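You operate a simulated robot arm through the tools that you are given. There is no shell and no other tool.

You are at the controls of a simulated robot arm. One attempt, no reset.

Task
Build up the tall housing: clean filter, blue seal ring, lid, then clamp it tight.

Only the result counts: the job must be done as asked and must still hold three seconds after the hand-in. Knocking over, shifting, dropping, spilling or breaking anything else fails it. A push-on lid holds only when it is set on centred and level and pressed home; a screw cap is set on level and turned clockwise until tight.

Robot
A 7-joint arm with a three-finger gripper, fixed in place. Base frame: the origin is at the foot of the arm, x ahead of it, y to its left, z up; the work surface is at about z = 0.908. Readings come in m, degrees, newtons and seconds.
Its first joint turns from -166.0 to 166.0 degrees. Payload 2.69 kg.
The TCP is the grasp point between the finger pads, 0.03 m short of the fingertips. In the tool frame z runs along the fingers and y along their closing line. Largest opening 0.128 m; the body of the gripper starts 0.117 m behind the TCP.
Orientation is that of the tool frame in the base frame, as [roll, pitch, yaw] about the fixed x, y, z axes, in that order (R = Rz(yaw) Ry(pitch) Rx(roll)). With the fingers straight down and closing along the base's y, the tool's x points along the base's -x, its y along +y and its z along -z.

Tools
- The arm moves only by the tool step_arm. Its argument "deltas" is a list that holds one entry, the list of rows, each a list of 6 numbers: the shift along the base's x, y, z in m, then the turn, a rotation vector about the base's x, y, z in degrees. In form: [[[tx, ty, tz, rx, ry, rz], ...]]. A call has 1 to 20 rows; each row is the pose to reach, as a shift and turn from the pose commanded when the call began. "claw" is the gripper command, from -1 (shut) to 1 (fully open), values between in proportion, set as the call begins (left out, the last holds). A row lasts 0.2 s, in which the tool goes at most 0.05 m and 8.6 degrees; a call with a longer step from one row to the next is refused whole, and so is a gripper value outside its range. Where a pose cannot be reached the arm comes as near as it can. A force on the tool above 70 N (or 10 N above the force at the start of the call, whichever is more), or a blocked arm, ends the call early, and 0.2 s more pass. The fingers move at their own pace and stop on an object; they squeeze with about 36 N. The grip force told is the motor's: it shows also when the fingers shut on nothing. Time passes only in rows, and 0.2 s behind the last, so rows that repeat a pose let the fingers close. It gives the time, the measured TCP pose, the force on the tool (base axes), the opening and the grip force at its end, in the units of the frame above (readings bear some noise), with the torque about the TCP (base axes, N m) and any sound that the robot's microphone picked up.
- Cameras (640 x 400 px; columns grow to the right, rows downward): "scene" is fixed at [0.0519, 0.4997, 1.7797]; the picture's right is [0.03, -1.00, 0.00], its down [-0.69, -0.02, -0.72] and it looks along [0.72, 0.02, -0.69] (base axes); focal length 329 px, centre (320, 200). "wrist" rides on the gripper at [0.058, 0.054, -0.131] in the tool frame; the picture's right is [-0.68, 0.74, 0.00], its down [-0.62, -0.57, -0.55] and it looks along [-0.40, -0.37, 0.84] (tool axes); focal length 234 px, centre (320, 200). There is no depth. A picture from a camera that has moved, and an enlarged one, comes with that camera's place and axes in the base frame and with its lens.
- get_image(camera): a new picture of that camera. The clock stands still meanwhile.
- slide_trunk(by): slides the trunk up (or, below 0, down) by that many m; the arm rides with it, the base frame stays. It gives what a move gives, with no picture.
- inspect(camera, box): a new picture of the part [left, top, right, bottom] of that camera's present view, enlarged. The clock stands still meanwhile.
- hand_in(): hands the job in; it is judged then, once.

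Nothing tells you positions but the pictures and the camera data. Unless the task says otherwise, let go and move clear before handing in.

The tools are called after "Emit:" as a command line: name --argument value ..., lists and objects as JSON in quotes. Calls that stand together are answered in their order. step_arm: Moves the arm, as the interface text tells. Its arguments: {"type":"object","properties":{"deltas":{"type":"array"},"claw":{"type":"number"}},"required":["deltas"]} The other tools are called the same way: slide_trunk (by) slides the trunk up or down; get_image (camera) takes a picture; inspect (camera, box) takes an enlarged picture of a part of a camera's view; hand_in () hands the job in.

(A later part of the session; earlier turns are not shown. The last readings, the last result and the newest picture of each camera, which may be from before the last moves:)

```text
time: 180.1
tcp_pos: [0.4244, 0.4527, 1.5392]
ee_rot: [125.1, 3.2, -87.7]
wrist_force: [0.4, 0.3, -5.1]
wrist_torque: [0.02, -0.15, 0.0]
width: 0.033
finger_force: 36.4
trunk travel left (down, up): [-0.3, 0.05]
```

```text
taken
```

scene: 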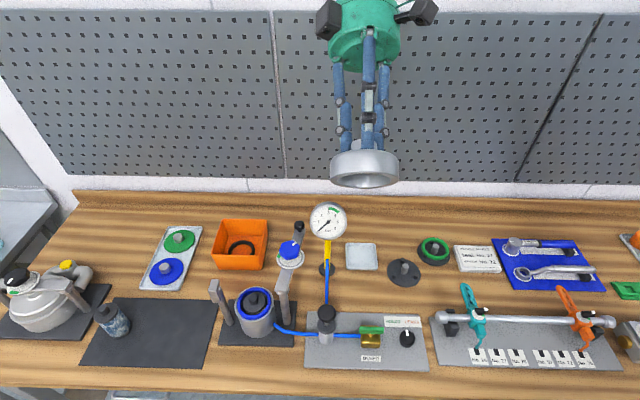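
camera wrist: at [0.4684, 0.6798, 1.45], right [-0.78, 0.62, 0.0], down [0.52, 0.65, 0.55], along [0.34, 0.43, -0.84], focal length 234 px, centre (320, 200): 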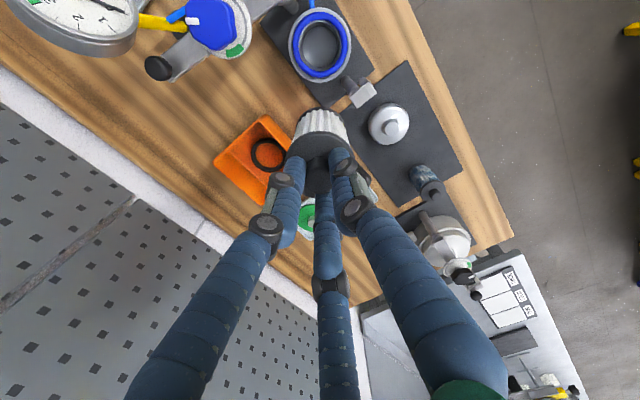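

Emit:
inspect --camera "scene" --box '[320, 130, 410, 195]'

```text
6.15 times, centred on (365, 162) of scene
camera zoom: at [0.0519, 0.4997, 1.7797], right [0.03, -1.0, 0.0], down [-0.69, -0.02, -0.72], along [0.72, 0.02, -0.69], focal length 2025 px, centre (43, 431)
```

zoom: 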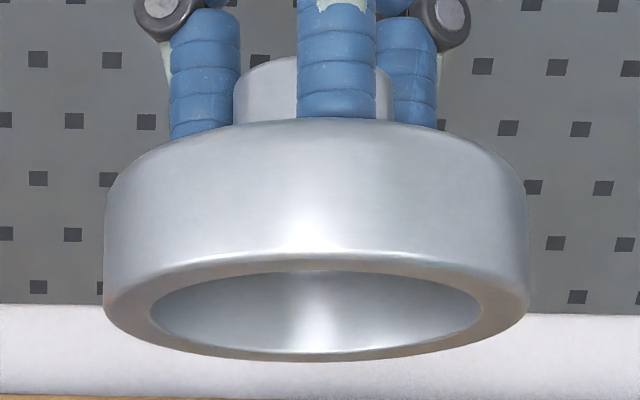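

Now I can see that the lid is a hollow cup with a wide, open cavity. I'll tilt a bit further to judge how deep it is.

Emit:
step_arm --deltas '[[[0.01, 0, 0, 0, 6, 0], [0.02, 0, 0, 0, 12, 0], [0.03, 0, 0, 0, 18, 0], [0.04, 0, 0, 0, 24, 0], [0.04, 0, 0, 0, 24, 0]]]'

Emit:
get_image --camera "scene"

```text
time: 181.3
tcp_pos: [0.3552, 0.4104, 1.4005]
ee_rot: [101.1, 4.0, -89.2]
wrist_force: [-1.2, -1.1, -3.6]
wrist_torque: [-0.02, -0.41, -0.07]
width: 0.0328
finger_force: 36.3
out of reach, approached as far as the arm can: row 1, 2, 3, 4, 5
trunk travel left (down, up): [-0.3, 0.05]
```

```text
taken
```

scene: 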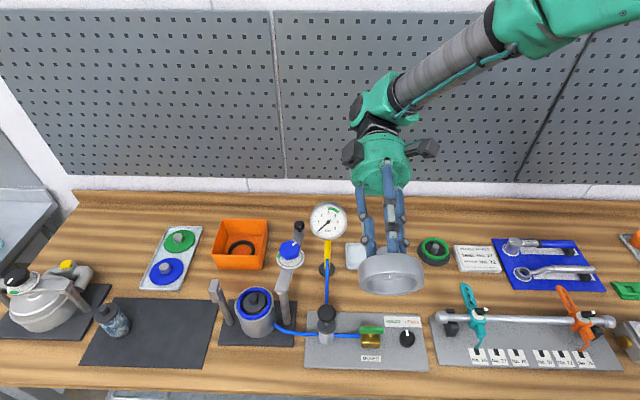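

Emit:
inspect --camera "scene" --box '[345, 235, 440, 300]'

```text
6.15 times, centred on (392, 268) of scene
camera zoom: at [0.0519, 0.4997, 1.7797], right [0.03, -1.0, 0.0], down [-0.69, -0.02, -0.72], along [0.72, 0.02, -0.69], focal length 2025 px, centre (-126, -215)
```

zoom: 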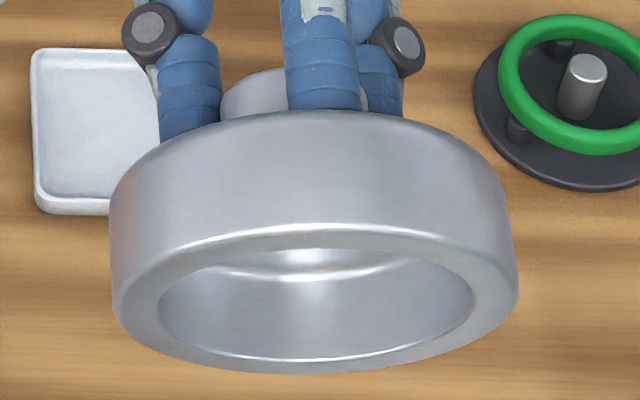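

The underside is hollow, and a bright edge inside suggests the ceiling is about 20 mm deep, but I can't see the centre. I'll raise the lid further to look more squarely into it.

Emit:
step_arm --deltas '[[[0.0, 0.02, 0.04, 0, 0, 0], [0.0, 0.04, 0.08, 0, 0, 0], [0.0, 0.06, 0.12, 0, 0, 0], [0.0, 0.06, 0.16, 0, 0, 0], [0.0, 0.06, 0.2, 0, 0, 0], [0.0, 0.06, 0.2, 0, 0, 0]]]'

Emit:
get_image --camera "scene"

```text
time: 182.7
tcp_pos: [0.3036, 0.4301, 1.4468]
ee_rot: [101.2, 4.1, -89.2]
wrist_force: [-1.6, 0.4, -4.7]
wrist_torque: [0.0, -0.28, -0.01]
width: 0.0329
finger_force: 36.6
out of reach, approached as far as the arm can: row 1, 2, 3, 4, 5, 6
trunk travel left (down, up): [-0.3, 0.05]
```

```text
taken
```

scene: 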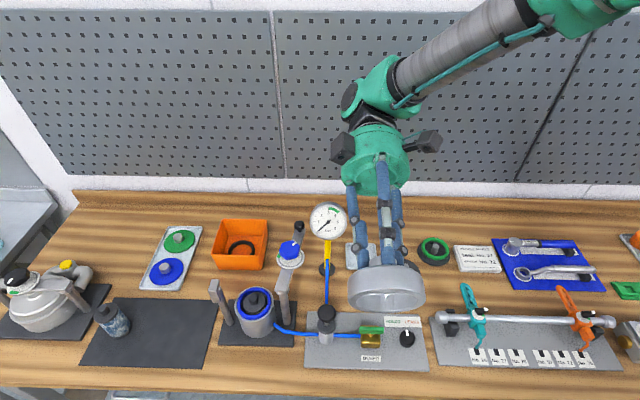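

Emit:
inspect --camera "scene" --box '[335, 245, 440, 320]'

```text
5.33 times, centred on (388, 282) of scene
camera zoom: at [0.0519, 0.4997, 1.7797], right [0.03, -1.0, 0.0], down [-0.69, -0.02, -0.72], along [0.72, 0.02, -0.69], focal length 1755 px, centre (-40, -240)
```

zoom: 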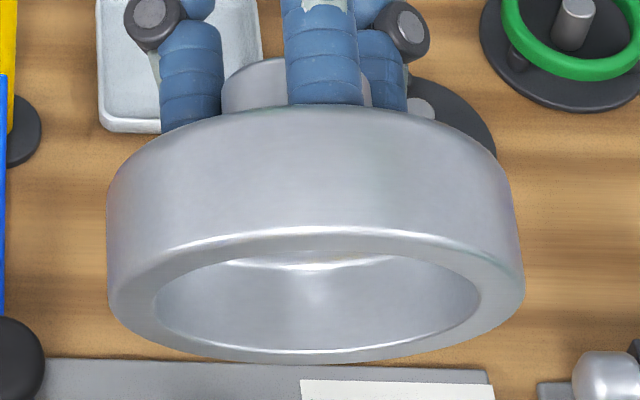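

I can't see the centre that way. Instead I'll measure heights physically with closed fingertips. First I'll bring the lid back upright and lower the trunk again.

Emit:
step_arm --deltas '[[[-0.004, -0.006, -0.035, 0, -7.9, 0], [-0.008, -0.012, -0.07, 0, -15.8, 0], [-0.012, -0.018, -0.105, 0, -23.7, 0], [-0.016, -0.024, -0.14, 0, -31.6, 0], [-0.02, -0.03, -0.175, 0, -39.5, 0], [-0.024, -0.036, -0.21, 0, -47.4, 0], [-0.028, -0.042, -0.245, 0, -55.3, 0], [-0.032, -0.048, -0.28, 0, -63.2, 0], [-0.036, -0.054, -0.315, 0, -71.1, 0], [-0.04, -0.06, -0.35, 0, -79, 0], [-0.04, -0.06, -0.35, 0, -79, 0], [-0.04, -0.06, -0.35, 0, -79, 0]]]'

Emit:
get_image --camera "scene"

```text
time: 185.3
tcp_pos: [0.2695, 0.3707, 1.0935]
ee_rot: [180.0, 0.0, -86.0]
wrist_force: [-0.5, 0.3, -5.9]
wrist_torque: [-0.01, 0.01, 0.0]
width: 0.033
finger_force: 35.8
trunk travel left (down, up): [-0.3, 0.05]
```

```text
taken
```

scene: 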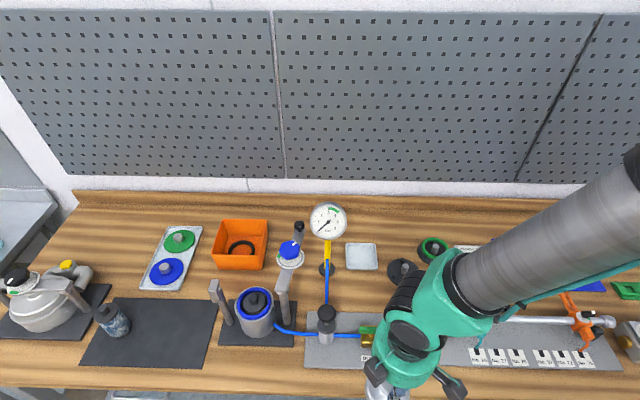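

The lid is upright but in front of the bench. I'll raise it, then lower the trunk to its original height.

Emit:
step_arm --deltas '[[[0.02, 0, 0.04, 0, 0, 0], [0.04, 0, 0.08, 0, 0, 0], [0.06, 0.01, 0.12, 0, 0, 0], [0.08, 0.02, 0.16, 0, 0, 0], [0.1, 0.04, 0.2, 0, 0, 0], [0.12, 0.06, 0.24, 0, 0, 0], [0.14, 0.08, 0.28, 0, 0, 0], [0.14, 0.08, 0.28, 0, 0, 0]]]'

Emit:
slide_trunk --by -0.15

Emit:
get_image --camera "scene"

```text
time: 187.1
tcp_pos: [0.4113, 0.4515, 1.3738]
ee_rot: [180.0, 0.0, -86.0]
wrist_force: [0.4, 1.1, -4.8]
wrist_torque: [-0.01, -0.01, 0.03]
width: 0.0328
finger_force: 35.6
trunk travel left (down, up): [-0.3, 0.05]
```

```text
time: 188.8
tcp_pos: [0.4117, 0.4514, 1.2249]
ee_rot: [-179.9, -0.1, -86.0]
wrist_force: [-0.2, 0.0, -5.1]
wrist_torque: [-0.01, 0.01, 0.01]
width: 0.0329
finger_force: 36.0
trunk travel left (down, up): [-0.15, 0.2]
```

```text
taken
```

scene: 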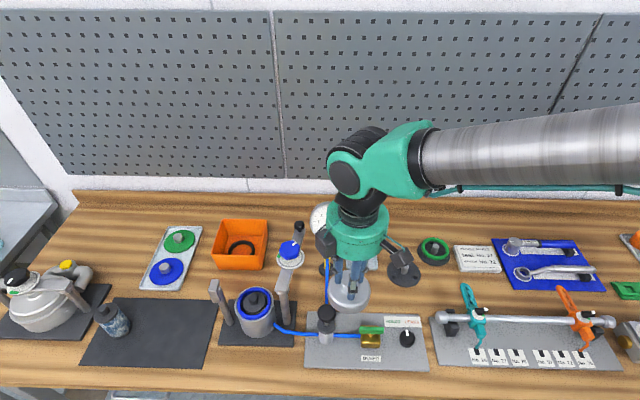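

Emit:
step_arm --deltas '[[[0, 0, 0.035, 0, 0, 0], [0.002, 0.04, 0.035, 0, 0, 0], [0.005, 0.08, 0.035, 0, 0, 0], [0.008, 0.12, 0.035, 0, 0, 0], [0.01, 0.16, 0.035, 0, 0, 0], [0.013, 0.2, 0.035, 0, 0, 0], [0.015, 0.24, 0.035, 0, 0, 0], [0.018, 0.28, 0.035, 0, 0, 0], [0.02, 0.32, 0.035, 0, 0, 0], [0.023, 0.36, 0.035, 0, 0, 0], [0.026, 0.4, 0.02, 0, 0, 0], [0.028, 0.437, -0.01, 0, 0, 0], [0.028, 0.437, -0.06, 0, 0, 0], [0.028, 0.437, -0.11, 0, 0, 0], [0.028, 0.437, -0.16, 0, 0, 0], [0.028, 0.437, -0.2, 0, 0, 0], [0.028, 0.437, -0.23, 0, 0, 0], [0.028, 0.437, -0.25, 0, 0, 0], [0.028, 0.437, -0.25, 0, 0, 0]]]'

Emit:
step_arm --deltas '[[[0, 0, -0.003, 0, 0, 0], [0, 0, -0.006, 0, 0, 0], [0, 0, -0.007, 0, 0, 0], [0, 0, -0.007, 0, 0, 0]]]'

```text
time: 192.8
tcp_pos: [0.4387, 0.8875, 0.9726]
ee_rot: [-179.9, 0.0, -86.0]
wrist_force: [-1.0, -0.1, -5.0]
wrist_torque: [-0.03, -0.01, -0.01]
width: 0.0328
finger_force: 36.1
trunk travel left (down, up): [-0.15, 0.2]
```

```text
time: 193.8
tcp_pos: [0.4385, 0.8871, 0.9659]
ee_rot: [180.0, 0.0, -85.9]
wrist_force: [-1.1, 0.0, -2.3]
wrist_torque: [-0.02, 0.17, 0.01]
width: 0.0326
finger_force: 35.7
trunk travel left (down, up): [-0.15, 0.2]
```

Emit:
step_arm --deltas '[[[0, 0, -0.001, 0, 0, 0], [0, 0, -0.001, 0, 0, 0]]]'

Emit:
step_arm --deltas '[[[0, 0, 0, 0, 0, 0], [0, 0, 0, 0, 0, 0]]]' --claw 0.0

Emit:
step_arm --deltas '[[[0, 0, 0.01, 0, 0, 0], [0, 0, 0.03, 0, 0, 0], [0, 0, 0.06, 0, 0, 0], [0, 0, 0.09, 0, 0, 0], [-0.03, -0.02, 0.09, 0, 0, 0], [-0.05, -0.06, 0.09, 0, 0, 0], [-0.05, -0.085, 0.09, 0, 0, 0], [-0.05, -0.085, 0.09, 0, 0, 0]]]' --claw 0.0

Emit:
get_image --camera "wrist"

Emit:
get_image --camera "scene"

```text
time: 194.4
tcp_pos: [0.4406, 0.8869, 0.9675]
ee_rot: [-180.0, 0.0, -86.0]
wrist_force: [-1.5, 0.1, 2.4]
wrist_torque: [0.05, 0.49, 0.01]
width: 0.0326
finger_force: 36.1
trunk travel left (down, up): [-0.15, 0.2]
```

```text
time: 195.0
tcp_pos: [0.4386, 0.8867, 0.9654]
ee_rot: [-180.0, 0.1, -86.1]
wrist_force: [-0.6, 0.4, 0.4]
wrist_torque: [-0.03, 0.01, 0.0]
width: 0.064
finger_force: 0.1
trunk travel left (down, up): [-0.15, 0.2]
```

```text
time: 196.8
tcp_pos: [0.3892, 0.802, 1.0551]
ee_rot: [-180.0, 0.0, -86.1]
wrist_force: [0.5, -0.5, -0.3]
wrist_torque: [0.01, 0.02, 0.0]
width: 0.0638
finger_force: 0.0
trunk travel left (down, up): [-0.15, 0.2]
```

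```text
taken
camera wrist: at [0.3402, 0.7408, 1.1841], right [-0.78, 0.62, 0.0], down [0.52, 0.65, 0.55], along [0.34, 0.43, -0.84], focal length 234 px, centre (320, 200)
```

wrist: 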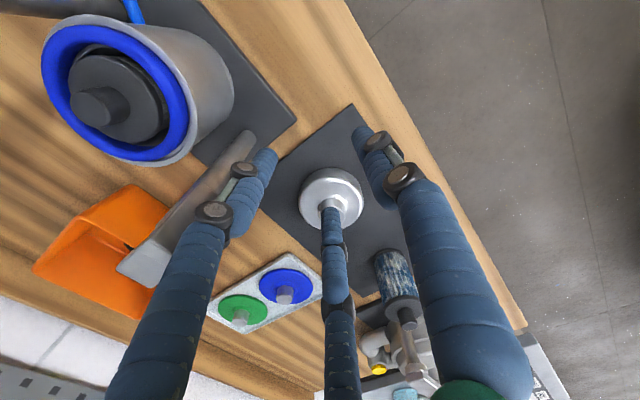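

```text
taken
```

scene: 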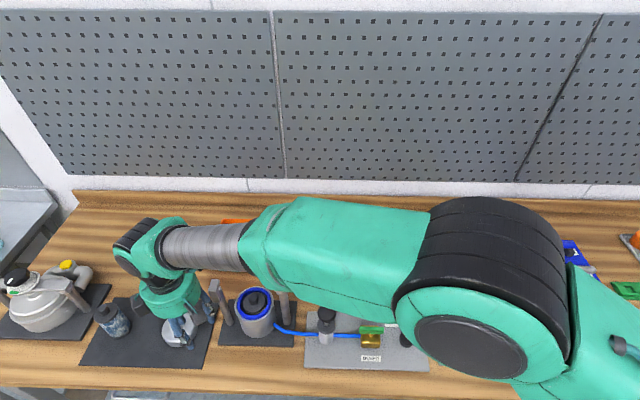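

From this angle I get a low side view of the housing. I'll zoom in on how far the filter stands above the ring.

Emit:
inspect --camera "wrist" --box '[30, 10, 250, 180]'

Emit:
inspect --camera "wrist" --box '[270, 140, 430, 340]'

```text
2.35 times, centred on (140, 95) of wrist
camera zoom: at [0.3402, 0.7408, 1.1841], right [-0.78, 0.62, 0.0], down [0.52, 0.65, 0.55], along [0.34, 0.43, -0.84], focal length 551 px, centre (744, 447)
```

zoom: 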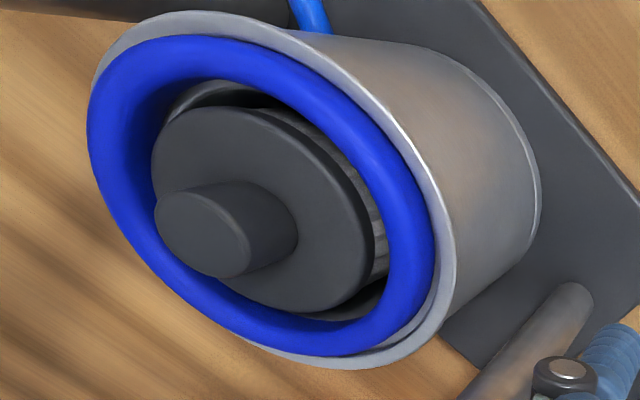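

```text
2.00 times, centred on (350, 240) of wrist
camera zoom: at [0.3402, 0.7408, 1.1841], right [-0.78, 0.62, 0.0], down [0.52, 0.65, 0.55], along [0.34, 0.43, -0.84], focal length 468 px, centre (260, 120)
```

zoom: 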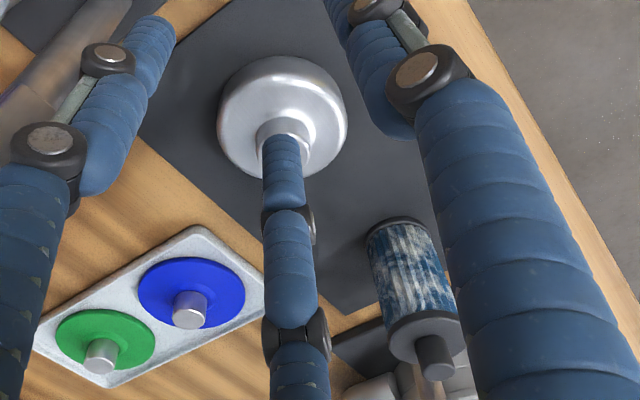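

Here the filter knob is only modestly above the ring. To settle it I'll use closed fingertips as a probe, touching the mat first and then the ring and the knob.

Emit:
step_arm --deltas '[[[-0.002, 0.02, -0.02, 0, 0, 0], [-0.004, 0.038, -0.05, 0, 0, 0], [-0.004, 0.038, -0.08, 0, 0, 0], [-0.004, 0.038, -0.1, 0, 0, 0], [-0.004, 0.038, -0.108, 0, 0, 0], [-0.004, 0.038, -0.108, 0, 0, 0]]]' --claw -1

Emit:
get_image --camera "wrist"

```text
time: 198.2
tcp_pos: [0.3861, 0.8412, 0.946]
ee_rot: [-180.0, 0.0, -86.0]
wrist_force: [-0.6, 0.5, -1.0]
wrist_torque: [0.03, 0.03, -0.03]
width: 0.0022
finger_force: 31.1
trunk travel left (down, up): [-0.15, 0.2]
```

```text
taken
camera wrist: at [0.3369, 0.7796, 1.0758], right [-0.78, 0.62, 0.0], down [0.52, 0.65, 0.55], along [0.34, 0.43, -0.84], focal length 234 px, centre (320, 200)
```

wrist: 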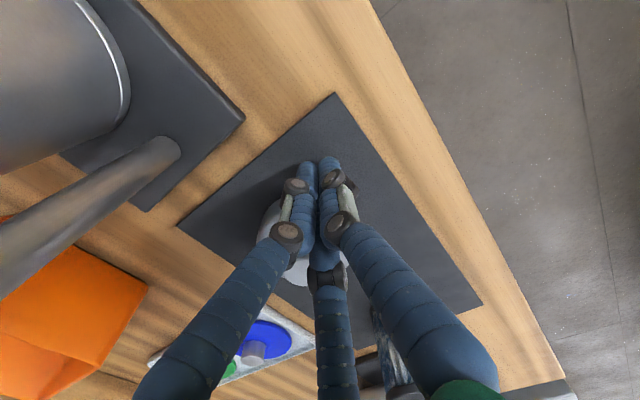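

Now tiny downward steps to find the mat surface.

Emit:
step_arm --deltas '[[[0, 0, -0.0015, 0, 0, 0], [0, 0, -0.003, 0, 0, 0], [0, 0, -0.003, 0, 0, 0]]]'

Emit:
step_arm --deltas '[[[0, 0, -0.001, 0, 0, 0], [0, 0, -0.002, 0, 0, 0], [0, 0, -0.002, 0, 0, 0]]]'

Emit:
step_arm --deltas '[[[0, 0, -0.001, 0, 0, 0], [0, 0, -0.002, 0, 0, 0], [0, 0, -0.002, 0, 0, 0]]]'

```text
time: 199.0
tcp_pos: [0.3861, 0.84, 0.9447]
ee_rot: [-180.0, 0.0, -85.9]
wrist_force: [0.5, -0.2, -0.3]
wrist_torque: [0.02, 0.0, 0.01]
width: 0.0019
finger_force: 31.1
trunk travel left (down, up): [-0.15, 0.2]
```

```text
time: 199.8
tcp_pos: [0.3846, 0.8413, 0.9424]
ee_rot: [-179.9, 0.0, -86.1]
wrist_force: [-0.1, -0.3, 0.0]
wrist_torque: [0.0, 0.01, -0.01]
width: 0.0022
finger_force: 31.5
trunk travel left (down, up): [-0.15, 0.2]
```

```text
time: 200.6
tcp_pos: [0.3848, 0.8406, 0.9401]
ee_rot: [179.9, -0.1, -86.0]
wrist_force: [1.0, -0.5, 0.1]
wrist_torque: [-0.02, 0.03, -0.01]
width: 0.002
finger_force: 31.7
trunk travel left (down, up): [-0.15, 0.2]
```

Emit:
step_arm --deltas '[[[0, 0, -0.001, 0, 0, 0], [0, 0, -0.0015, 0, 0, 0], [0, 0, -0.0015, 0, 0, 0]]]'

Emit:
step_arm --deltas '[[[0, 0, -0.001, 0, 0, 0], [0, 0, -0.0015, 0, 0, 0], [0, 0, -0.0015, 0, 0, 0]]]'

```text
time: 201.4
tcp_pos: [0.3859, 0.8409, 0.9385]
ee_rot: [-179.9, 0.0, -86.0]
wrist_force: [0.4, 0.6, -0.4]
wrist_torque: [0.03, -0.01, 0.02]
width: 0.0023
finger_force: 32.3
trunk travel left (down, up): [-0.15, 0.2]
```

```text
time: 202.2
tcp_pos: [0.3847, 0.8407, 0.9386]
ee_rot: [-180.0, 0.0, -86.0]
wrist_force: [-0.3, 0.4, -1.0]
wrist_torque: [-0.01, 0.03, 0.01]
width: 0.0021
finger_force: 31.5
trunk travel left (down, up): [-0.15, 0.2]
```

Emit:
step_arm --deltas '[[[0, 0, -0.001, 0, 0, 0], [0, 0, -0.002, 0, 0, 0], [0, 0, -0.002, 0, 0, 0]]]'

Emit:
step_arm --deltas '[[[0, 0, -0.001, 0, 0, 0], [0, 0, -0.002, 0, 0, 0], [0, 0, -0.002, 0, 0, 0]]]'

```text
time: 203.0
tcp_pos: [0.3852, 0.8414, 0.9343]
ee_rot: [179.9, 0.0, -86.0]
wrist_force: [0.8, -0.7, -0.5]
wrist_torque: [-0.01, -0.03, -0.02]
width: 0.0018
finger_force: 31.4
trunk travel left (down, up): [-0.15, 0.2]
```

```text
time: 203.8
tcp_pos: [0.3856, 0.841, 0.9337]
ee_rot: [-180.0, -0.1, -86.0]
wrist_force: [-0.1, -0.2, 0.2]
wrist_torque: [0.0, 0.03, -0.02]
width: 0.0019
finger_force: 31.2
trunk travel left (down, up): [-0.15, 0.2]
```

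Emit:
step_arm --deltas '[[[0, 0, -0.001, 0, 0, 0], [0, 0, -0.002, 0, 0, 0], [0, 0, -0.002, 0, 0, 0]]]'

Emit:
step_arm --deltas '[[[0, 0, -0.001, 0, 0, 0], [0, 0, -0.002, 0, 0, 0], [0, 0, -0.002, 0, 0, 0]]]'

Emit:
inspect --camera "wrist" --box '[260, 130, 380, 230]'

```text
time: 204.6
tcp_pos: [0.3857, 0.8406, 0.9307]
ee_rot: [179.9, 0.0, -86.0]
wrist_force: [0.7, 0.6, -0.3]
wrist_torque: [0.01, -0.03, 0.01]
width: 0.002
finger_force: 31.5
trunk travel left (down, up): [-0.15, 0.2]
```

```text
time: 205.4
tcp_pos: [0.3867, 0.8401, 0.93]
ee_rot: [-180.0, -0.1, -86.0]
wrist_force: [-2.0, -0.8, 5.3]
wrist_torque: [-0.07, 0.02, -0.03]
width: 0.002
finger_force: 31.4
trunk travel left (down, up): [-0.15, 0.2]
```

```text
4.00 times, centred on (320, 180) of wrist
camera zoom: at [0.3358, 0.7796, 1.0603], right [-0.78, 0.62, 0.0], down [0.52, 0.65, 0.55], along [0.34, 0.43, -0.84], focal length 937 px, centre (320, 280)
```

zoom: 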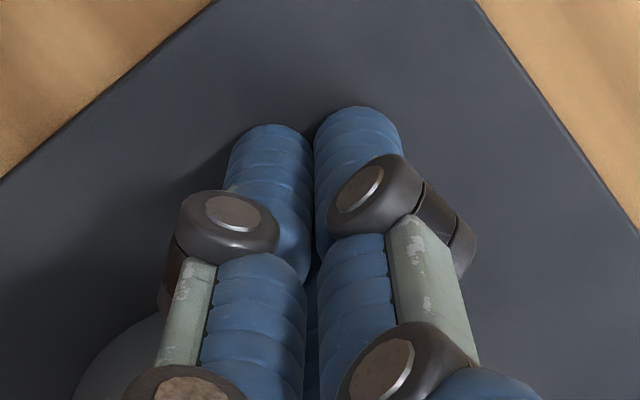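

The fingertips touch the mat at TCP 0.930, so the tips are only about 19–20 mm below the TCP, not 30 mm. That changes my height bookkeeping: the ring must be higher than I thought, and the lid may well have been sitting on it. I'll check by probing the ring top.

Emit:
step_arm --deltas '[[[0, 0, 0.03, 0, 0, 0], [0, 0, 0.07, 0, 0, 0], [0, 0, 0.12, 0, 0, 0], [0, 0, 0.17, 0, 0, 0], [0, 0, 0.22, 0, 0, 0], [0, 0, 0.26, 0, 0, 0], [0.02, -0.03, 0.27, 0, 0, 0], [0.045, -0.06, 0.27, 0, 0, 0], [0.07, -0.09, 0.27, 0, 0, 0], [0.095, -0.12, 0.27, 0, 0, 0], [0.115, -0.15, 0.26, 0, 0, 0], [0.1205, -0.16, 0.23, 0, 0, 0], [0.1205, -0.16, 0.19, 0, 0, 0], [0.1205, -0.16, 0.16, 0, 0, 0], [0.1205, -0.16, 0.14, 0, 0, 0], [0.1205, -0.16, 0.14, 0, 0, 0]]]'

Emit:
inspect --camera "wrist" --box '[220, 60, 420, 220]'

Emit:
inspect --camera "scene" --box '[220, 250, 310, 330]'

```text
time: 208.8
tcp_pos: [0.5048, 0.6808, 1.0702]
ee_rot: [180.0, -0.1, -86.0]
wrist_force: [1.0, 0.4, 0.2]
wrist_torque: [0.01, 0.04, 0.01]
width: 0.0022
finger_force: 31.4
trunk travel left (down, up): [-0.15, 0.2]
```

```text
2.50 times, centred on (320, 140) of wrist
camera zoom: at [0.4559, 0.6195, 1.1999], right [-0.78, 0.62, 0.0], down [0.52, 0.65, 0.55], along [0.34, 0.43, -0.84], focal length 585 px, centre (320, 350)
```

zoom: 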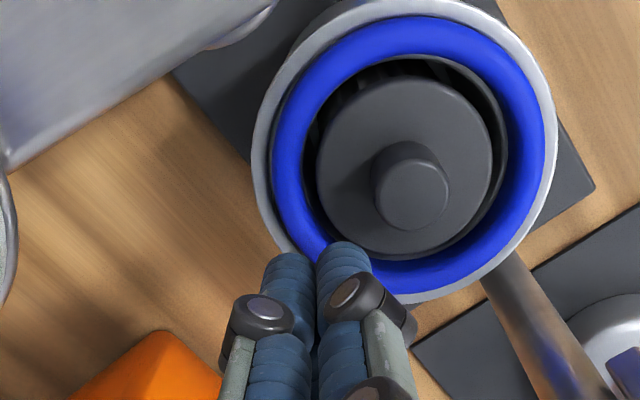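

```text
5.00 times, centred on (265, 290) of scene
camera zoom: at [0.0519, 0.4997, 1.7797], right [0.03, -1.0, 0.0], down [-0.69, -0.02, -0.72], along [0.72, 0.02, -0.69], focal length 1645 px, centre (595, -250)
```

zoom: 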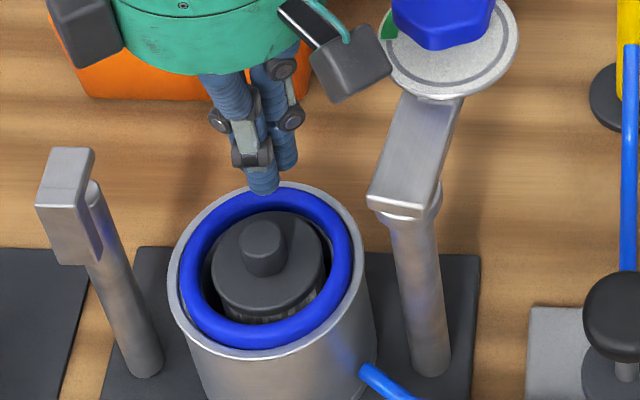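

Emit:
step_arm --deltas '[[[0, 0, -0.006, 0, 0, 0], [0, 0, -0.012, 0, 0, 0], [0, 0, -0.016, 0, 0, 0], [0, 0, -0.016, 0, 0, 0]]]'

Emit:
step_arm --deltas '[[[0, 0, -0.001, 0, 0, 0], [0, 0, -0.003, 0, 0, 0], [0, 0, -0.003, 0, 0, 0]]]'

Emit:
step_arm --deltas '[[[0, 0, -0.001, 0, 0, 0], [0, 0, -0.002, 0, 0, 0], [0, 0, -0.002, 0, 0, 0]]]'

```text
time: 209.8
tcp_pos: [0.5059, 0.6814, 1.0532]
ee_rot: [180.0, 0.0, -86.0]
wrist_force: [1.1, 0.0, 0.1]
wrist_torque: [-0.03, -0.03, 0.0]
width: 0.0019
finger_force: 31.2
trunk travel left (down, up): [-0.15, 0.2]
```

```text
time: 210.6
tcp_pos: [0.5052, 0.6819, 1.0498]
ee_rot: [180.0, 0.0, -86.0]
wrist_force: [0.2, 0.5, -0.3]
wrist_torque: [0.0, 0.01, 0.0]
width: 0.0022
finger_force: 31.5
trunk travel left (down, up): [-0.15, 0.2]
```

```text
time: 211.4
tcp_pos: [0.5056, 0.6814, 1.0475]
ee_rot: [179.9, 0.0, -86.0]
wrist_force: [0.4, -0.1, 0.7]
wrist_torque: [-0.01, 0.0, 0.01]
width: 0.0018
finger_force: 31.3
trunk travel left (down, up): [-0.15, 0.2]
```

Emit:
step_arm --deltas '[[[0, 0, -0.001, 0, 0, 0], [0, 0, -0.002, 0, 0, 0], [0, 0, -0.002, 0, 0, 0]]]'

Emit:
step_arm --deltas '[[[0, 0, -0.001, 0, 0, 0], [0, 0, -0.002, 0, 0, 0], [0, 0, -0.002, 0, 0, 0]]]'

```text
time: 212.2
tcp_pos: [0.5062, 0.681, 1.0453]
ee_rot: [180.0, 0.0, -86.0]
wrist_force: [0.1, -0.2, -0.5]
wrist_torque: [-0.02, 0.01, -0.01]
width: 0.002
finger_force: 31.6
trunk travel left (down, up): [-0.15, 0.2]
```

```text
time: 213.0
tcp_pos: [0.5074, 0.6806, 1.0457]
ee_rot: [-179.9, 0.0, -86.0]
wrist_force: [-2.4, 0.0, 5.9]
wrist_torque: [-0.04, 0.06, 0.03]
width: 0.0059
finger_force: 30.8
trunk travel left (down, up): [-0.15, 0.2]
```

The ring top is at TCP 1.0447, about 0.115 m above the mat, exactly where the lid stopped each time. So the lid was sitting properly on the seal. I'll lift off and confirm the ring hasn't moved.

Emit:
step_arm --deltas '[[[0, 0, 0.005, 0, 0, 0], [0, 0, 0.02, 0, 0, 0], [0, 0, 0.05, 0, 0, 0], [0, 0, 0.09, 0, 0, 0], [0.006, 0.03, 0.13, 0, 0, 0], [0.012, 0.06, 0.145, 0, 0, 0], [0.012, 0.06, 0.145, 0, 0, 0]]]'

Emit:
inspect --camera "wrist" --box '[260, 0, 380, 90]'

Emit:
inspect --camera "scene" --box '[225, 270, 295, 330]'

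```text
refused: row 5 steps farther than a row can; nothing moved
```

```text
4.44 times, centred on (320, 45) of wrist
camera zoom: at [0.4567, 0.6196, 1.1749], right [-0.78, 0.62, 0.0], down [0.52, 0.65, 0.55], along [0.34, 0.43, -0.84], focal length 1041 px, centre (320, 889)
```

zoom: 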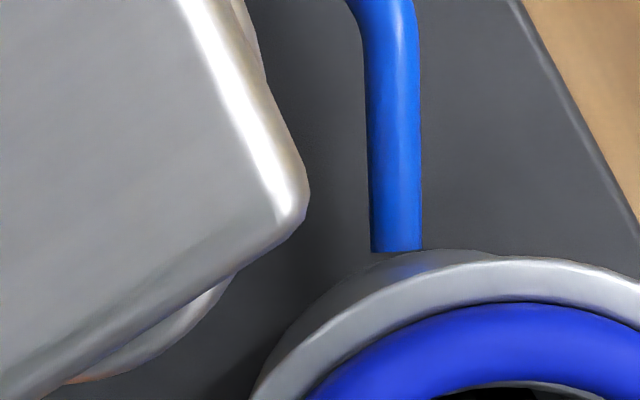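

```text
6.67 times, centred on (260, 300) of scene
camera zoom: at [0.0519, 0.4997, 1.7797], right [0.03, -1.0, 0.0], down [-0.69, -0.02, -0.72], along [0.72, 0.02, -0.69], focal length 2194 px, centre (720, -467)
```

zoom: 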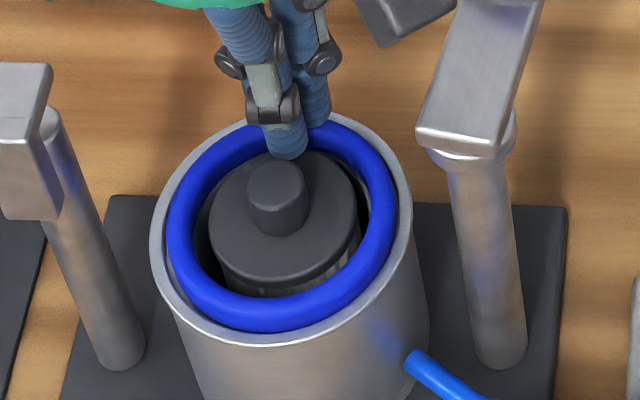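

Emit:
step_arm --deltas '[[[0, 0, 0.002, 0, 0, 0], [0, 0, 0.005, 0, 0, 0], [0, 0, 0.005, 0, 0, 0]]]'

Emit:
inspect --camera "scene" --box '[225, 270, 295, 330]'

```text
time: 213.8
tcp_pos: [0.5065, 0.6814, 1.0504]
ee_rot: [180.0, -0.1, -86.0]
wrist_force: [-1.0, -0.8, 0.4]
wrist_torque: [0.01, -0.03, -0.03]
width: 0.0021
finger_force: 31.8
trunk travel left (down, up): [-0.15, 0.2]
```

```text
6.67 times, centred on (260, 300) of scene
camera zoom: at [0.0519, 0.4997, 1.7797], right [0.03, -1.0, 0.0], down [-0.69, -0.02, -0.72], along [0.72, 0.02, -0.69], focal length 2194 px, centre (720, -467)
```

zoom: 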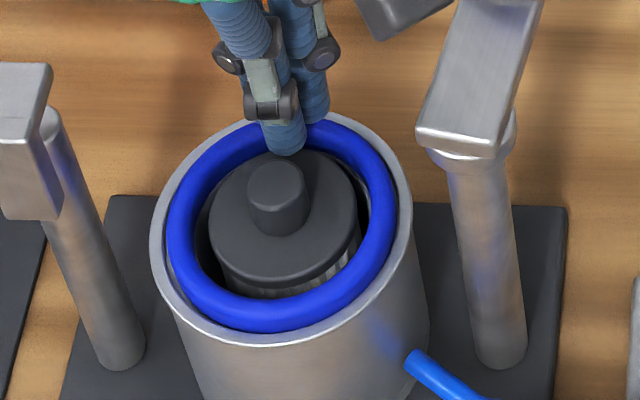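

The ring is undisturbed. I'll collect the lid once more and this time set it on the ring and release it.

Emit:
step_arm --deltas '[[[0, 0, 0.04, 0, 0, 0], [0, 0, 0.08, 0, 0, 0], [0, 0, 0.12, 0, 0, 0], [0, 0, 0.16, 0, 0, 0], [-0.012, 0.035, 0.165, 0, 0, 0], [-0.024, 0.07, 0.165, 0, 0, 0], [-0.036, 0.105, 0.165, 0, 0, 0], [-0.048, 0.14, 0.165, 0, 0, 0], [-0.06, 0.175, 0.16, 0, 0, 0], [-0.068, 0.2065, 0.14, 0, 0, 0], [-0.068, 0.2065, 0.1, 0, 0, 0], [-0.068, 0.2065, 0.06, 0, 0, 0], [-0.068, 0.2065, 0.02, 0, 0, 0], [-0.068, 0.2065, -0.02, 0, 0, 0], [-0.068, 0.2065, -0.02, 0, 0, 0]]]' --claw 0.0

Emit:
inspect --camera "wrist" --box '[250, 80, 390, 200]'

```text
time: 217.0
tcp_pos: [0.4371, 0.8889, 1.0297]
ee_rot: [-180.0, 0.1, -86.0]
wrist_force: [0.0, -0.6, -0.3]
wrist_torque: [-0.01, 0.01, 0.03]
width: 0.0642
finger_force: 0.0
trunk travel left (down, up): [-0.15, 0.2]
```

```text
3.33 times, centred on (320, 140) of wrist
camera zoom: at [0.3878, 0.8278, 1.159], right [-0.78, 0.62, 0.0], down [0.52, 0.65, 0.55], along [0.34, 0.43, -0.84], focal length 781 px, centre (320, 400)
```

zoom: 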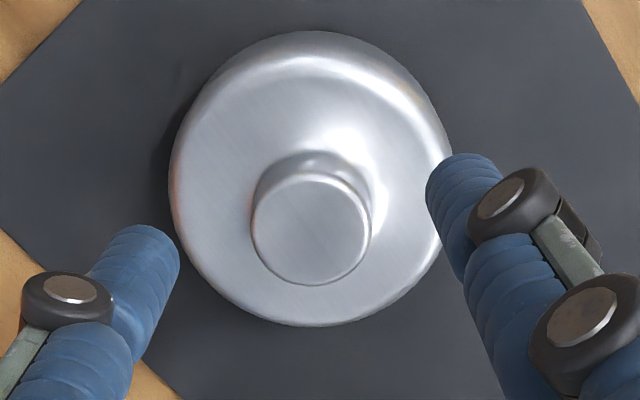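

Emit:
step_arm --deltas '[[[0.0007, -0.0027, -0.02, 0, 0, 0], [0.0007, -0.0027, -0.04, 0, 0, 0], [0.0007, -0.0027, -0.054, 0, 0, 0], [0.0007, -0.0027, -0.062, 0, 0, 0], [0.0007, -0.0027, -0.0645, 0, 0, 0], [0.0007, -0.0027, -0.0645, 0, 0, 0]]]'

Emit:
inspect --camera "wrist" --box '[250, 100, 390, 220]'

```text
time: 218.4
tcp_pos: [0.4373, 0.8849, 0.964]
ee_rot: [180.0, -0.1, -86.1]
wrist_force: [-0.6, -0.5, -0.2]
wrist_torque: [-0.01, -0.01, 0.01]
width: 0.0641
finger_force: 0.1
trunk travel left (down, up): [-0.15, 0.2]
```

```text
3.33 times, centred on (320, 160) of wrist
camera zoom: at [0.3885, 0.8234, 1.0949], right [-0.78, 0.62, 0.0], down [0.52, 0.65, 0.55], along [0.34, 0.43, -0.84], focal length 781 px, centre (320, 333)
```

zoom: 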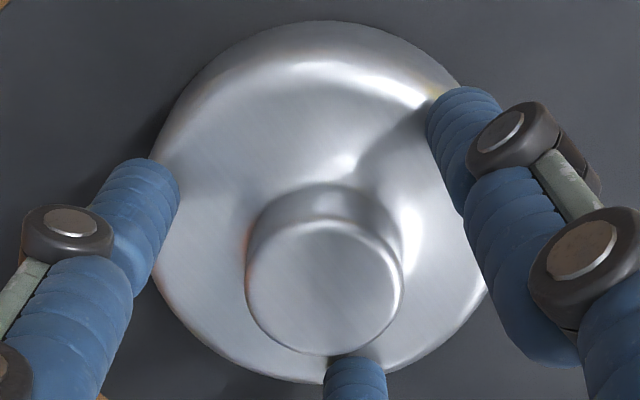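

Emit:
step_arm --deltas '[[[0.001, 0.0022, 0.0005, 0, 0, 0], [0.001, 0.0022, 0.0005, 0, 0, 0]]]'

Emit:
step_arm --deltas '[[[0, 0, 0, 0, 0, 0], [0, 0, 0, 0, 0, 0], [0, 0, 0, 0, 0, 0]]]' --claw -1

Emit:
inspect --camera "wrist" --box '[250, 100, 390, 220]'

```text
time: 219.0
tcp_pos: [0.4389, 0.8864, 0.9658]
ee_rot: [180.0, 0.0, -86.1]
wrist_force: [0.4, 0.3, 0.1]
wrist_torque: [0.03, 0.0, -0.01]
width: 0.064
finger_force: 0.1
trunk travel left (down, up): [-0.15, 0.2]
```

```text
time: 219.8
tcp_pos: [0.4392, 0.8876, 0.966]
ee_rot: [179.9, 0.0, -86.1]
wrist_force: [1.0, 3.1, 0.1]
wrist_torque: [0.04, 0.05, -0.05]
width: 0.0328
finger_force: 35.8
trunk travel left (down, up): [-0.15, 0.2]
```

```text
3.33 times, centred on (320, 160) of wrist
camera zoom: at [0.3893, 0.8259, 1.0953], right [-0.78, 0.62, 0.0], down [0.52, 0.65, 0.55], along [0.34, 0.43, -0.84], focal length 781 px, centre (320, 333)
```

zoom: 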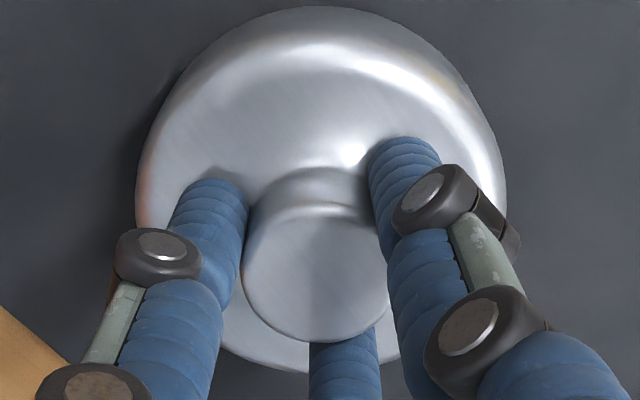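

Emit:
step_arm --deltas '[[[0, 0, 0.005, 0, 0, 0], [0, 0, 0.015, 0, 0, 0], [0, 0, 0.035, 0, 0, 0], [0, 0, 0.065, 0, 0, 0], [0, 0, 0.1, 0, 0, 0], [0, 0, 0.14, 0, 0, 0], [0, 0, 0.18, 0, 0, 0], [0, 0, 0.22, 0, 0, 0], [0, 0, 0.26, 0, 0, 0], [0, 0, 0.275, 0, 0, 0], [0.004, -0.03, 0.28, 0, 0, 0], [0.009, -0.065, 0.28, 0, 0, 0], [0.014, -0.1, 0.28, 0, 0, 0], [0.019, -0.14, 0.28, 0, 0, 0], [0.024, -0.175, 0.28, 0, 0, 0], [0.0298, -0.2075, 0.26, 0, 0, 0], [0.0298, -0.2075, 0.22, 0, 0, 0], [0.0298, -0.2075, 0.18, 0, 0, 0], [0.0298, -0.2075, 0.145, 0, 0, 0], [0.0298, -0.2075, 0.145, 0, 0, 0]]]'

Emit:
step_arm --deltas '[[[0, 0, -0.01, 0, 0, 0], [0, 0, -0.02, 0, 0, 0], [0, 0, -0.024, 0, 0, 0], [0, 0, -0.024, 0, 0, 0]]]'

Emit:
inspect --camera "wrist" --box '[250, 80, 390, 180]'

Emit:
inspect --camera "scene" --box '[230, 280, 290, 325]'

```text
time: 224.0
tcp_pos: [0.4713, 0.6798, 1.1087]
ee_rot: [-180.0, 0.0, -86.1]
wrist_force: [1.0, 0.5, -5.9]
wrist_torque: [-0.03, 0.04, -0.01]
width: 0.0326
finger_force: 35.7
trunk travel left (down, up): [-0.15, 0.2]
```

```text
time: 225.0
tcp_pos: [0.4692, 0.68, 1.0866]
ee_rot: [-180.0, 0.1, -86.1]
wrist_force: [-0.4, -0.2, -5.9]
wrist_torque: [-0.03, -0.02, 0.0]
width: 0.033
finger_force: 35.6
trunk travel left (down, up): [-0.15, 0.2]
```

```text
4.00 times, centred on (320, 130) of wrist
camera zoom: at [0.4204, 0.6185, 1.2158], right [-0.78, 0.62, 0.0], down [0.52, 0.65, 0.55], along [0.34, 0.43, -0.84], focal length 937 px, centre (320, 480)
```

zoom: 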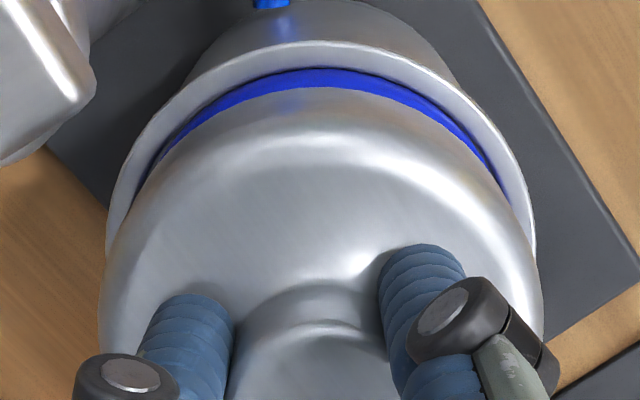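

```text
8.89 times, centred on (260, 302) of scene
camera zoom: at [0.0519, 0.4997, 1.7797], right [0.03, -1.0, 0.0], down [-0.69, -0.02, -0.72], along [0.72, 0.02, -0.69], focal length 2925 px, centre (853, -711)
```

zoom: 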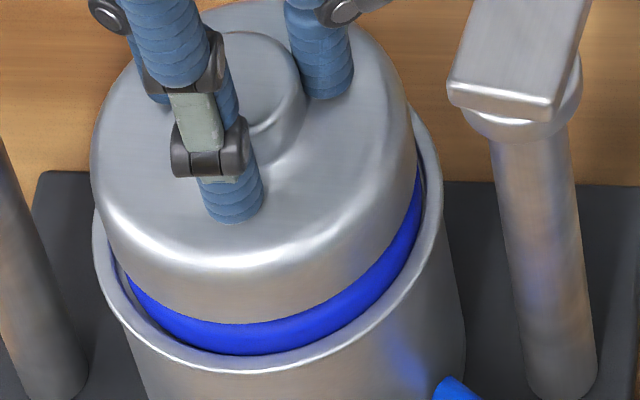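

Emit:
step_arm --deltas '[[[-0.0005, -0.0004, -0.0015, 0, 0, 0], [-0.0005, -0.0004, -0.003, 0, 0, 0], [-0.0005, -0.0004, -0.003, 0, 0, 0]]]'

Emit:
step_arm --deltas '[[[0, 0, -0.001, 0, 0, 0], [0, 0, -0.002, 0, 0, 0], [0, 0, -0.002, 0, 0, 0]]]'

```text
time: 225.8
tcp_pos: [0.4691, 0.6791, 1.0836]
ee_rot: [-179.9, 0.0, -86.0]
wrist_force: [-0.2, 0.1, -5.1]
wrist_torque: [-0.03, 0.0, -0.04]
width: 0.0332
finger_force: 36.0
trunk travel left (down, up): [-0.15, 0.2]
```

```text
time: 226.6
tcp_pos: [0.4684, 0.679, 1.082]
ee_rot: [180.0, 0.1, -85.9]
wrist_force: [0.6, -0.2, -6.0]
wrist_torque: [-0.02, 0.02, -0.03]
width: 0.0331
finger_force: 36.1
trunk travel left (down, up): [-0.15, 0.2]
```

Emit:
step_arm --deltas '[[[0, 0, -0.0007, 0, 0, 0], [0, 0, -0.0015, 0, 0, 0], [0, 0, -0.0015, 0, 0, 0]]]'

```text
time: 227.4
tcp_pos: [0.4682, 0.6793, 1.0803]
ee_rot: [180.0, 0.0, -85.9]
wrist_force: [0.1, -0.8, -3.3]
wrist_torque: [-0.1, -0.03, 0.0]
width: 0.0327
finger_force: 35.7
trunk travel left (down, up): [-0.15, 0.2]
```

Emit:
step_arm --deltas '[[[0, 0, -0.0007, 0, 0, 0], [0, 0, -0.0012, 0, 0, 0], [0, 0, -0.0012, 0, 0, 0]]]'

Emit:
inspect --camera "wrist" --box '[250, 80, 390, 180]'

Emit:
inspect --camera "scene" --box '[230, 280, 290, 325]'

```text
time: 228.2
tcp_pos: [0.4696, 0.6782, 1.081]
ee_rot: [-179.9, 0.1, -86.0]
wrist_force: [0.6, -1.6, 10.1]
wrist_torque: [-0.53, 0.14, 0.01]
width: 0.0328
finger_force: 36.0
trunk travel left (down, up): [-0.15, 0.2]
```

```text
4.00 times, centred on (320, 130) of wrist
camera zoom: at [0.4195, 0.6176, 1.2102], right [-0.78, 0.62, 0.0], down [0.52, 0.65, 0.55], along [0.34, 0.43, -0.83], focal length 937 px, centre (320, 480)
```

zoom: 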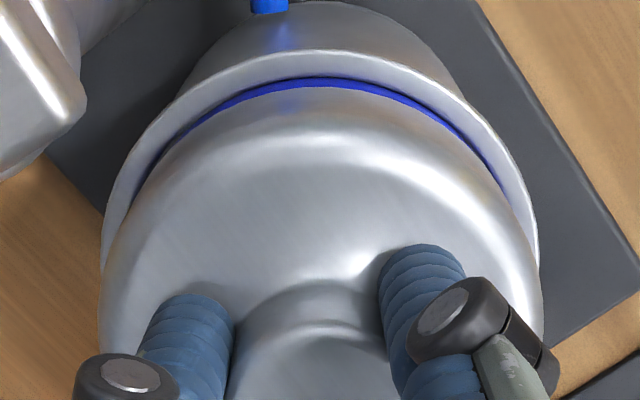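

```text
8.89 times, centred on (260, 302) of scene
camera zoom: at [0.0519, 0.4997, 1.7797], right [0.03, -1.0, 0.0], down [-0.69, -0.02, -0.72], along [0.72, 0.02, -0.69], focal length 2925 px, centre (853, -711)
```

zoom: 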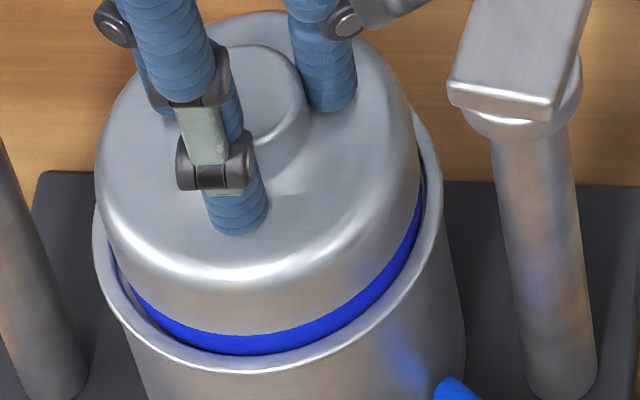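

The lid is on the ring with about 15 N. I'll release it here and see how it rests.

Emit:
step_arm --deltas '[[[0, 0, 0, 0, 0, 0], [0, 0, 0, 0, 0, 0], [0, 0, 0, 0, 0, 0]]]' --claw -0.25

Emit:
inspect --camera "wrist" --box '[250, 80, 390, 180]'

Emit:
inspect --camera "scene" --box '[230, 280, 290, 325]'

```text
time: 229.0
tcp_pos: [0.4685, 0.6791, 1.0796]
ee_rot: [180.0, 0.0, -86.0]
wrist_force: [-0.5, 0.8, 0.3]
wrist_torque: [0.06, 0.0, -0.03]
width: 0.0474
finger_force: 0.0
trunk travel left (down, up): [-0.15, 0.2]
```

```text
4.00 times, centred on (320, 130) of wrist
camera zoom: at [0.4194, 0.6176, 1.2086], right [-0.78, 0.62, 0.0], down [0.52, 0.65, 0.55], along [0.34, 0.43, -0.84], focal length 937 px, centre (320, 480)
```

zoom: 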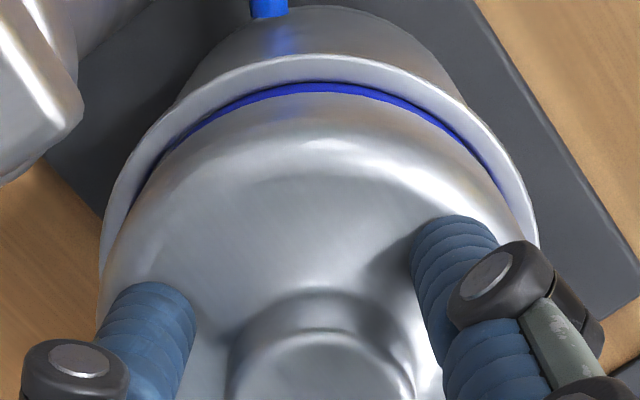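

```text
8.89 times, centred on (260, 302) of scene
camera zoom: at [0.0519, 0.4997, 1.7797], right [0.03, -1.0, 0.0], down [-0.69, -0.02, -0.72], along [0.72, 0.02, -0.69], focal length 2925 px, centre (853, -711)
```

zoom: 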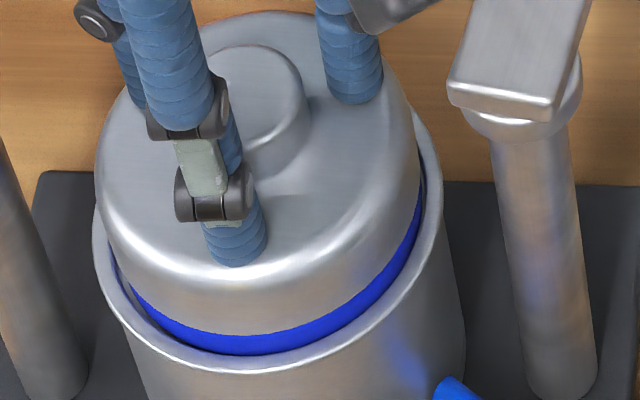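

The lid rests stably at the same height after release. I'll rise and check its centring and level from above.

Emit:
step_arm --deltas '[[[0, 0, 0.01, 0, 0, 0], [0, 0, 0.03, 0, 0, 0], [0, 0, 0.06, 0, 0, 0], [0, 0, 0.09, 0, 0, 0], [0.013, 0.016, 0.11, 0, 0, 0], [0.027, 0.032, 0.12, 0, 0, 0], [0.04, 0.048, 0.12, 0, 0, 0], [0.049, 0.0618, 0.12, 0, 0, 0], [0.049, 0.0618, 0.12, 0, 0, 0]]]' --claw -0.25

Emit:
inspect --camera "wrist" --box '[260, 0, 380, 90]'

Emit:
inspect --camera "scene" --box '[220, 270, 300, 330]'

Emit:
get_image --camera "wrist"

```text
time: 231.0
tcp_pos: [0.5178, 0.7413, 1.1986]
ee_rot: [-180.0, 0.0, -86.1]
wrist_force: [0.3, -0.3, -0.4]
wrist_torque: [-0.02, 0.01, 0.02]
width: 0.0481
finger_force: 0.0
trunk travel left (down, up): [-0.15, 0.2]
```

```text
4.44 times, centred on (320, 45) of wrist
camera zoom: at [0.4683, 0.6804, 1.3287], right [-0.78, 0.62, 0.0], down [0.52, 0.65, 0.55], along [0.34, 0.43, -0.84], focal length 1041 px, centre (320, 889)
```

zoom: 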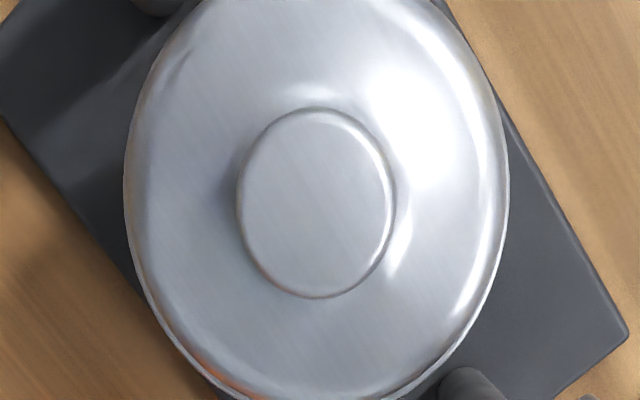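

```text
6.67 times, centred on (260, 300) of scene
camera zoom: at [0.0519, 0.4997, 1.7797], right [0.03, -1.0, 0.0], down [-0.69, -0.02, -0.72], along [0.72, 0.02, -0.69], focal length 2194 px, centre (720, -467)
```

zoom: 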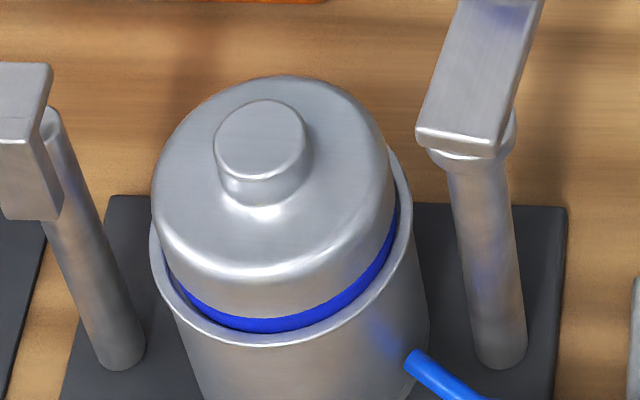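

```text
taken
camera wrist: at [0.4683, 0.6804, 1.3287], right [-0.78, 0.62, 0.0], down [0.52, 0.65, 0.55], along [0.34, 0.43, -0.84], focal length 234 px, centre (320, 200)
```

wrist: 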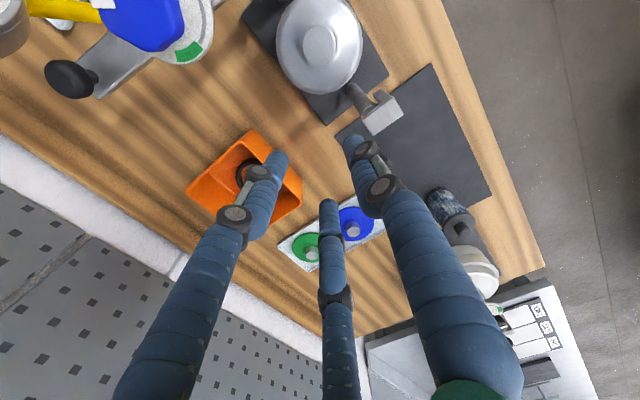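

The lid is centred within about 0.6 mm. Before clamping, I want a side view of the clamp arm, its screw tip and the hook, so I'll back off to the near side and tilt the camera toward the horizon.

Emit:
step_arm --deltas '[[[0, 0, 0.04, 0, 0, 0], [-0.018, -0.037, 0.06, 0, 0, 0], [-0.036, -0.074, 0.06, 0, 0, 0], [-0.054, -0.111, 0.06, 0, 0, 0], [-0.072, -0.148, 0.06, 0, 0, 0], [-0.09, -0.186, 0.06, 0, 0, 0], [-0.108, -0.223, 0.06, 0, 0, 0], [-0.108, -0.223, 0.05, 6.3, -5, 0], [-0.108, -0.223, 0.03, 12.5, -10, 0], [-0.108, -0.223, 0.01, 18.8, -15, 0], [-0.108, -0.223, -0.02, 25, -20, 0], [-0.108, -0.223, -0.05, 31.3, -24.9, 0], [-0.108, -0.223, -0.06, 31.3, -24.9, 0], [-0.108, -0.223, -0.06, 31.3, -24.9, 0]]]'

Emit:
get_image --camera "wrist"

Emit:
get_image --camera "scene"

```text
time: 234.0
tcp_pos: [0.4096, 0.5187, 1.1391]
ee_rot: [-150.4, 28.2, -78.4]
wrist_force: [0.4, -0.1, -0.1]
wrist_torque: [-0.02, -0.02, -0.03]
width: 0.0481
finger_force: 0.1
trunk travel left (down, up): [-0.15, 0.2]
```

```text
taken
camera wrist: at [0.3193, 0.4051, 1.1861], right [-0.78, 0.62, 0.0], down [0.18, 0.22, 0.96], along [0.6, 0.75, -0.29], focal length 234 px, centre (320, 200)
```

wrist: 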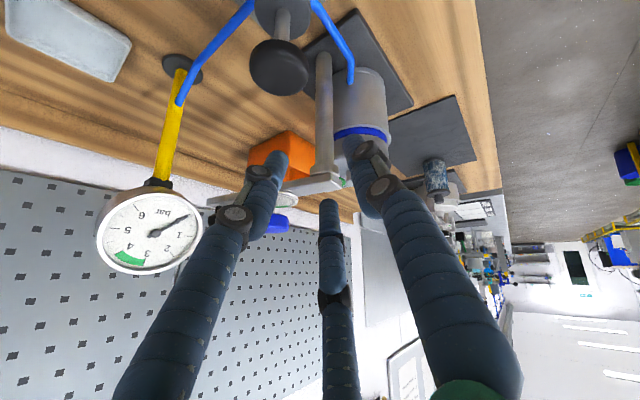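

```text
taken
```

scene: 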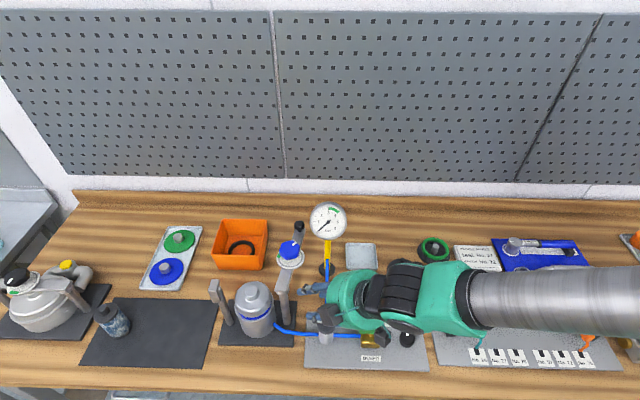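

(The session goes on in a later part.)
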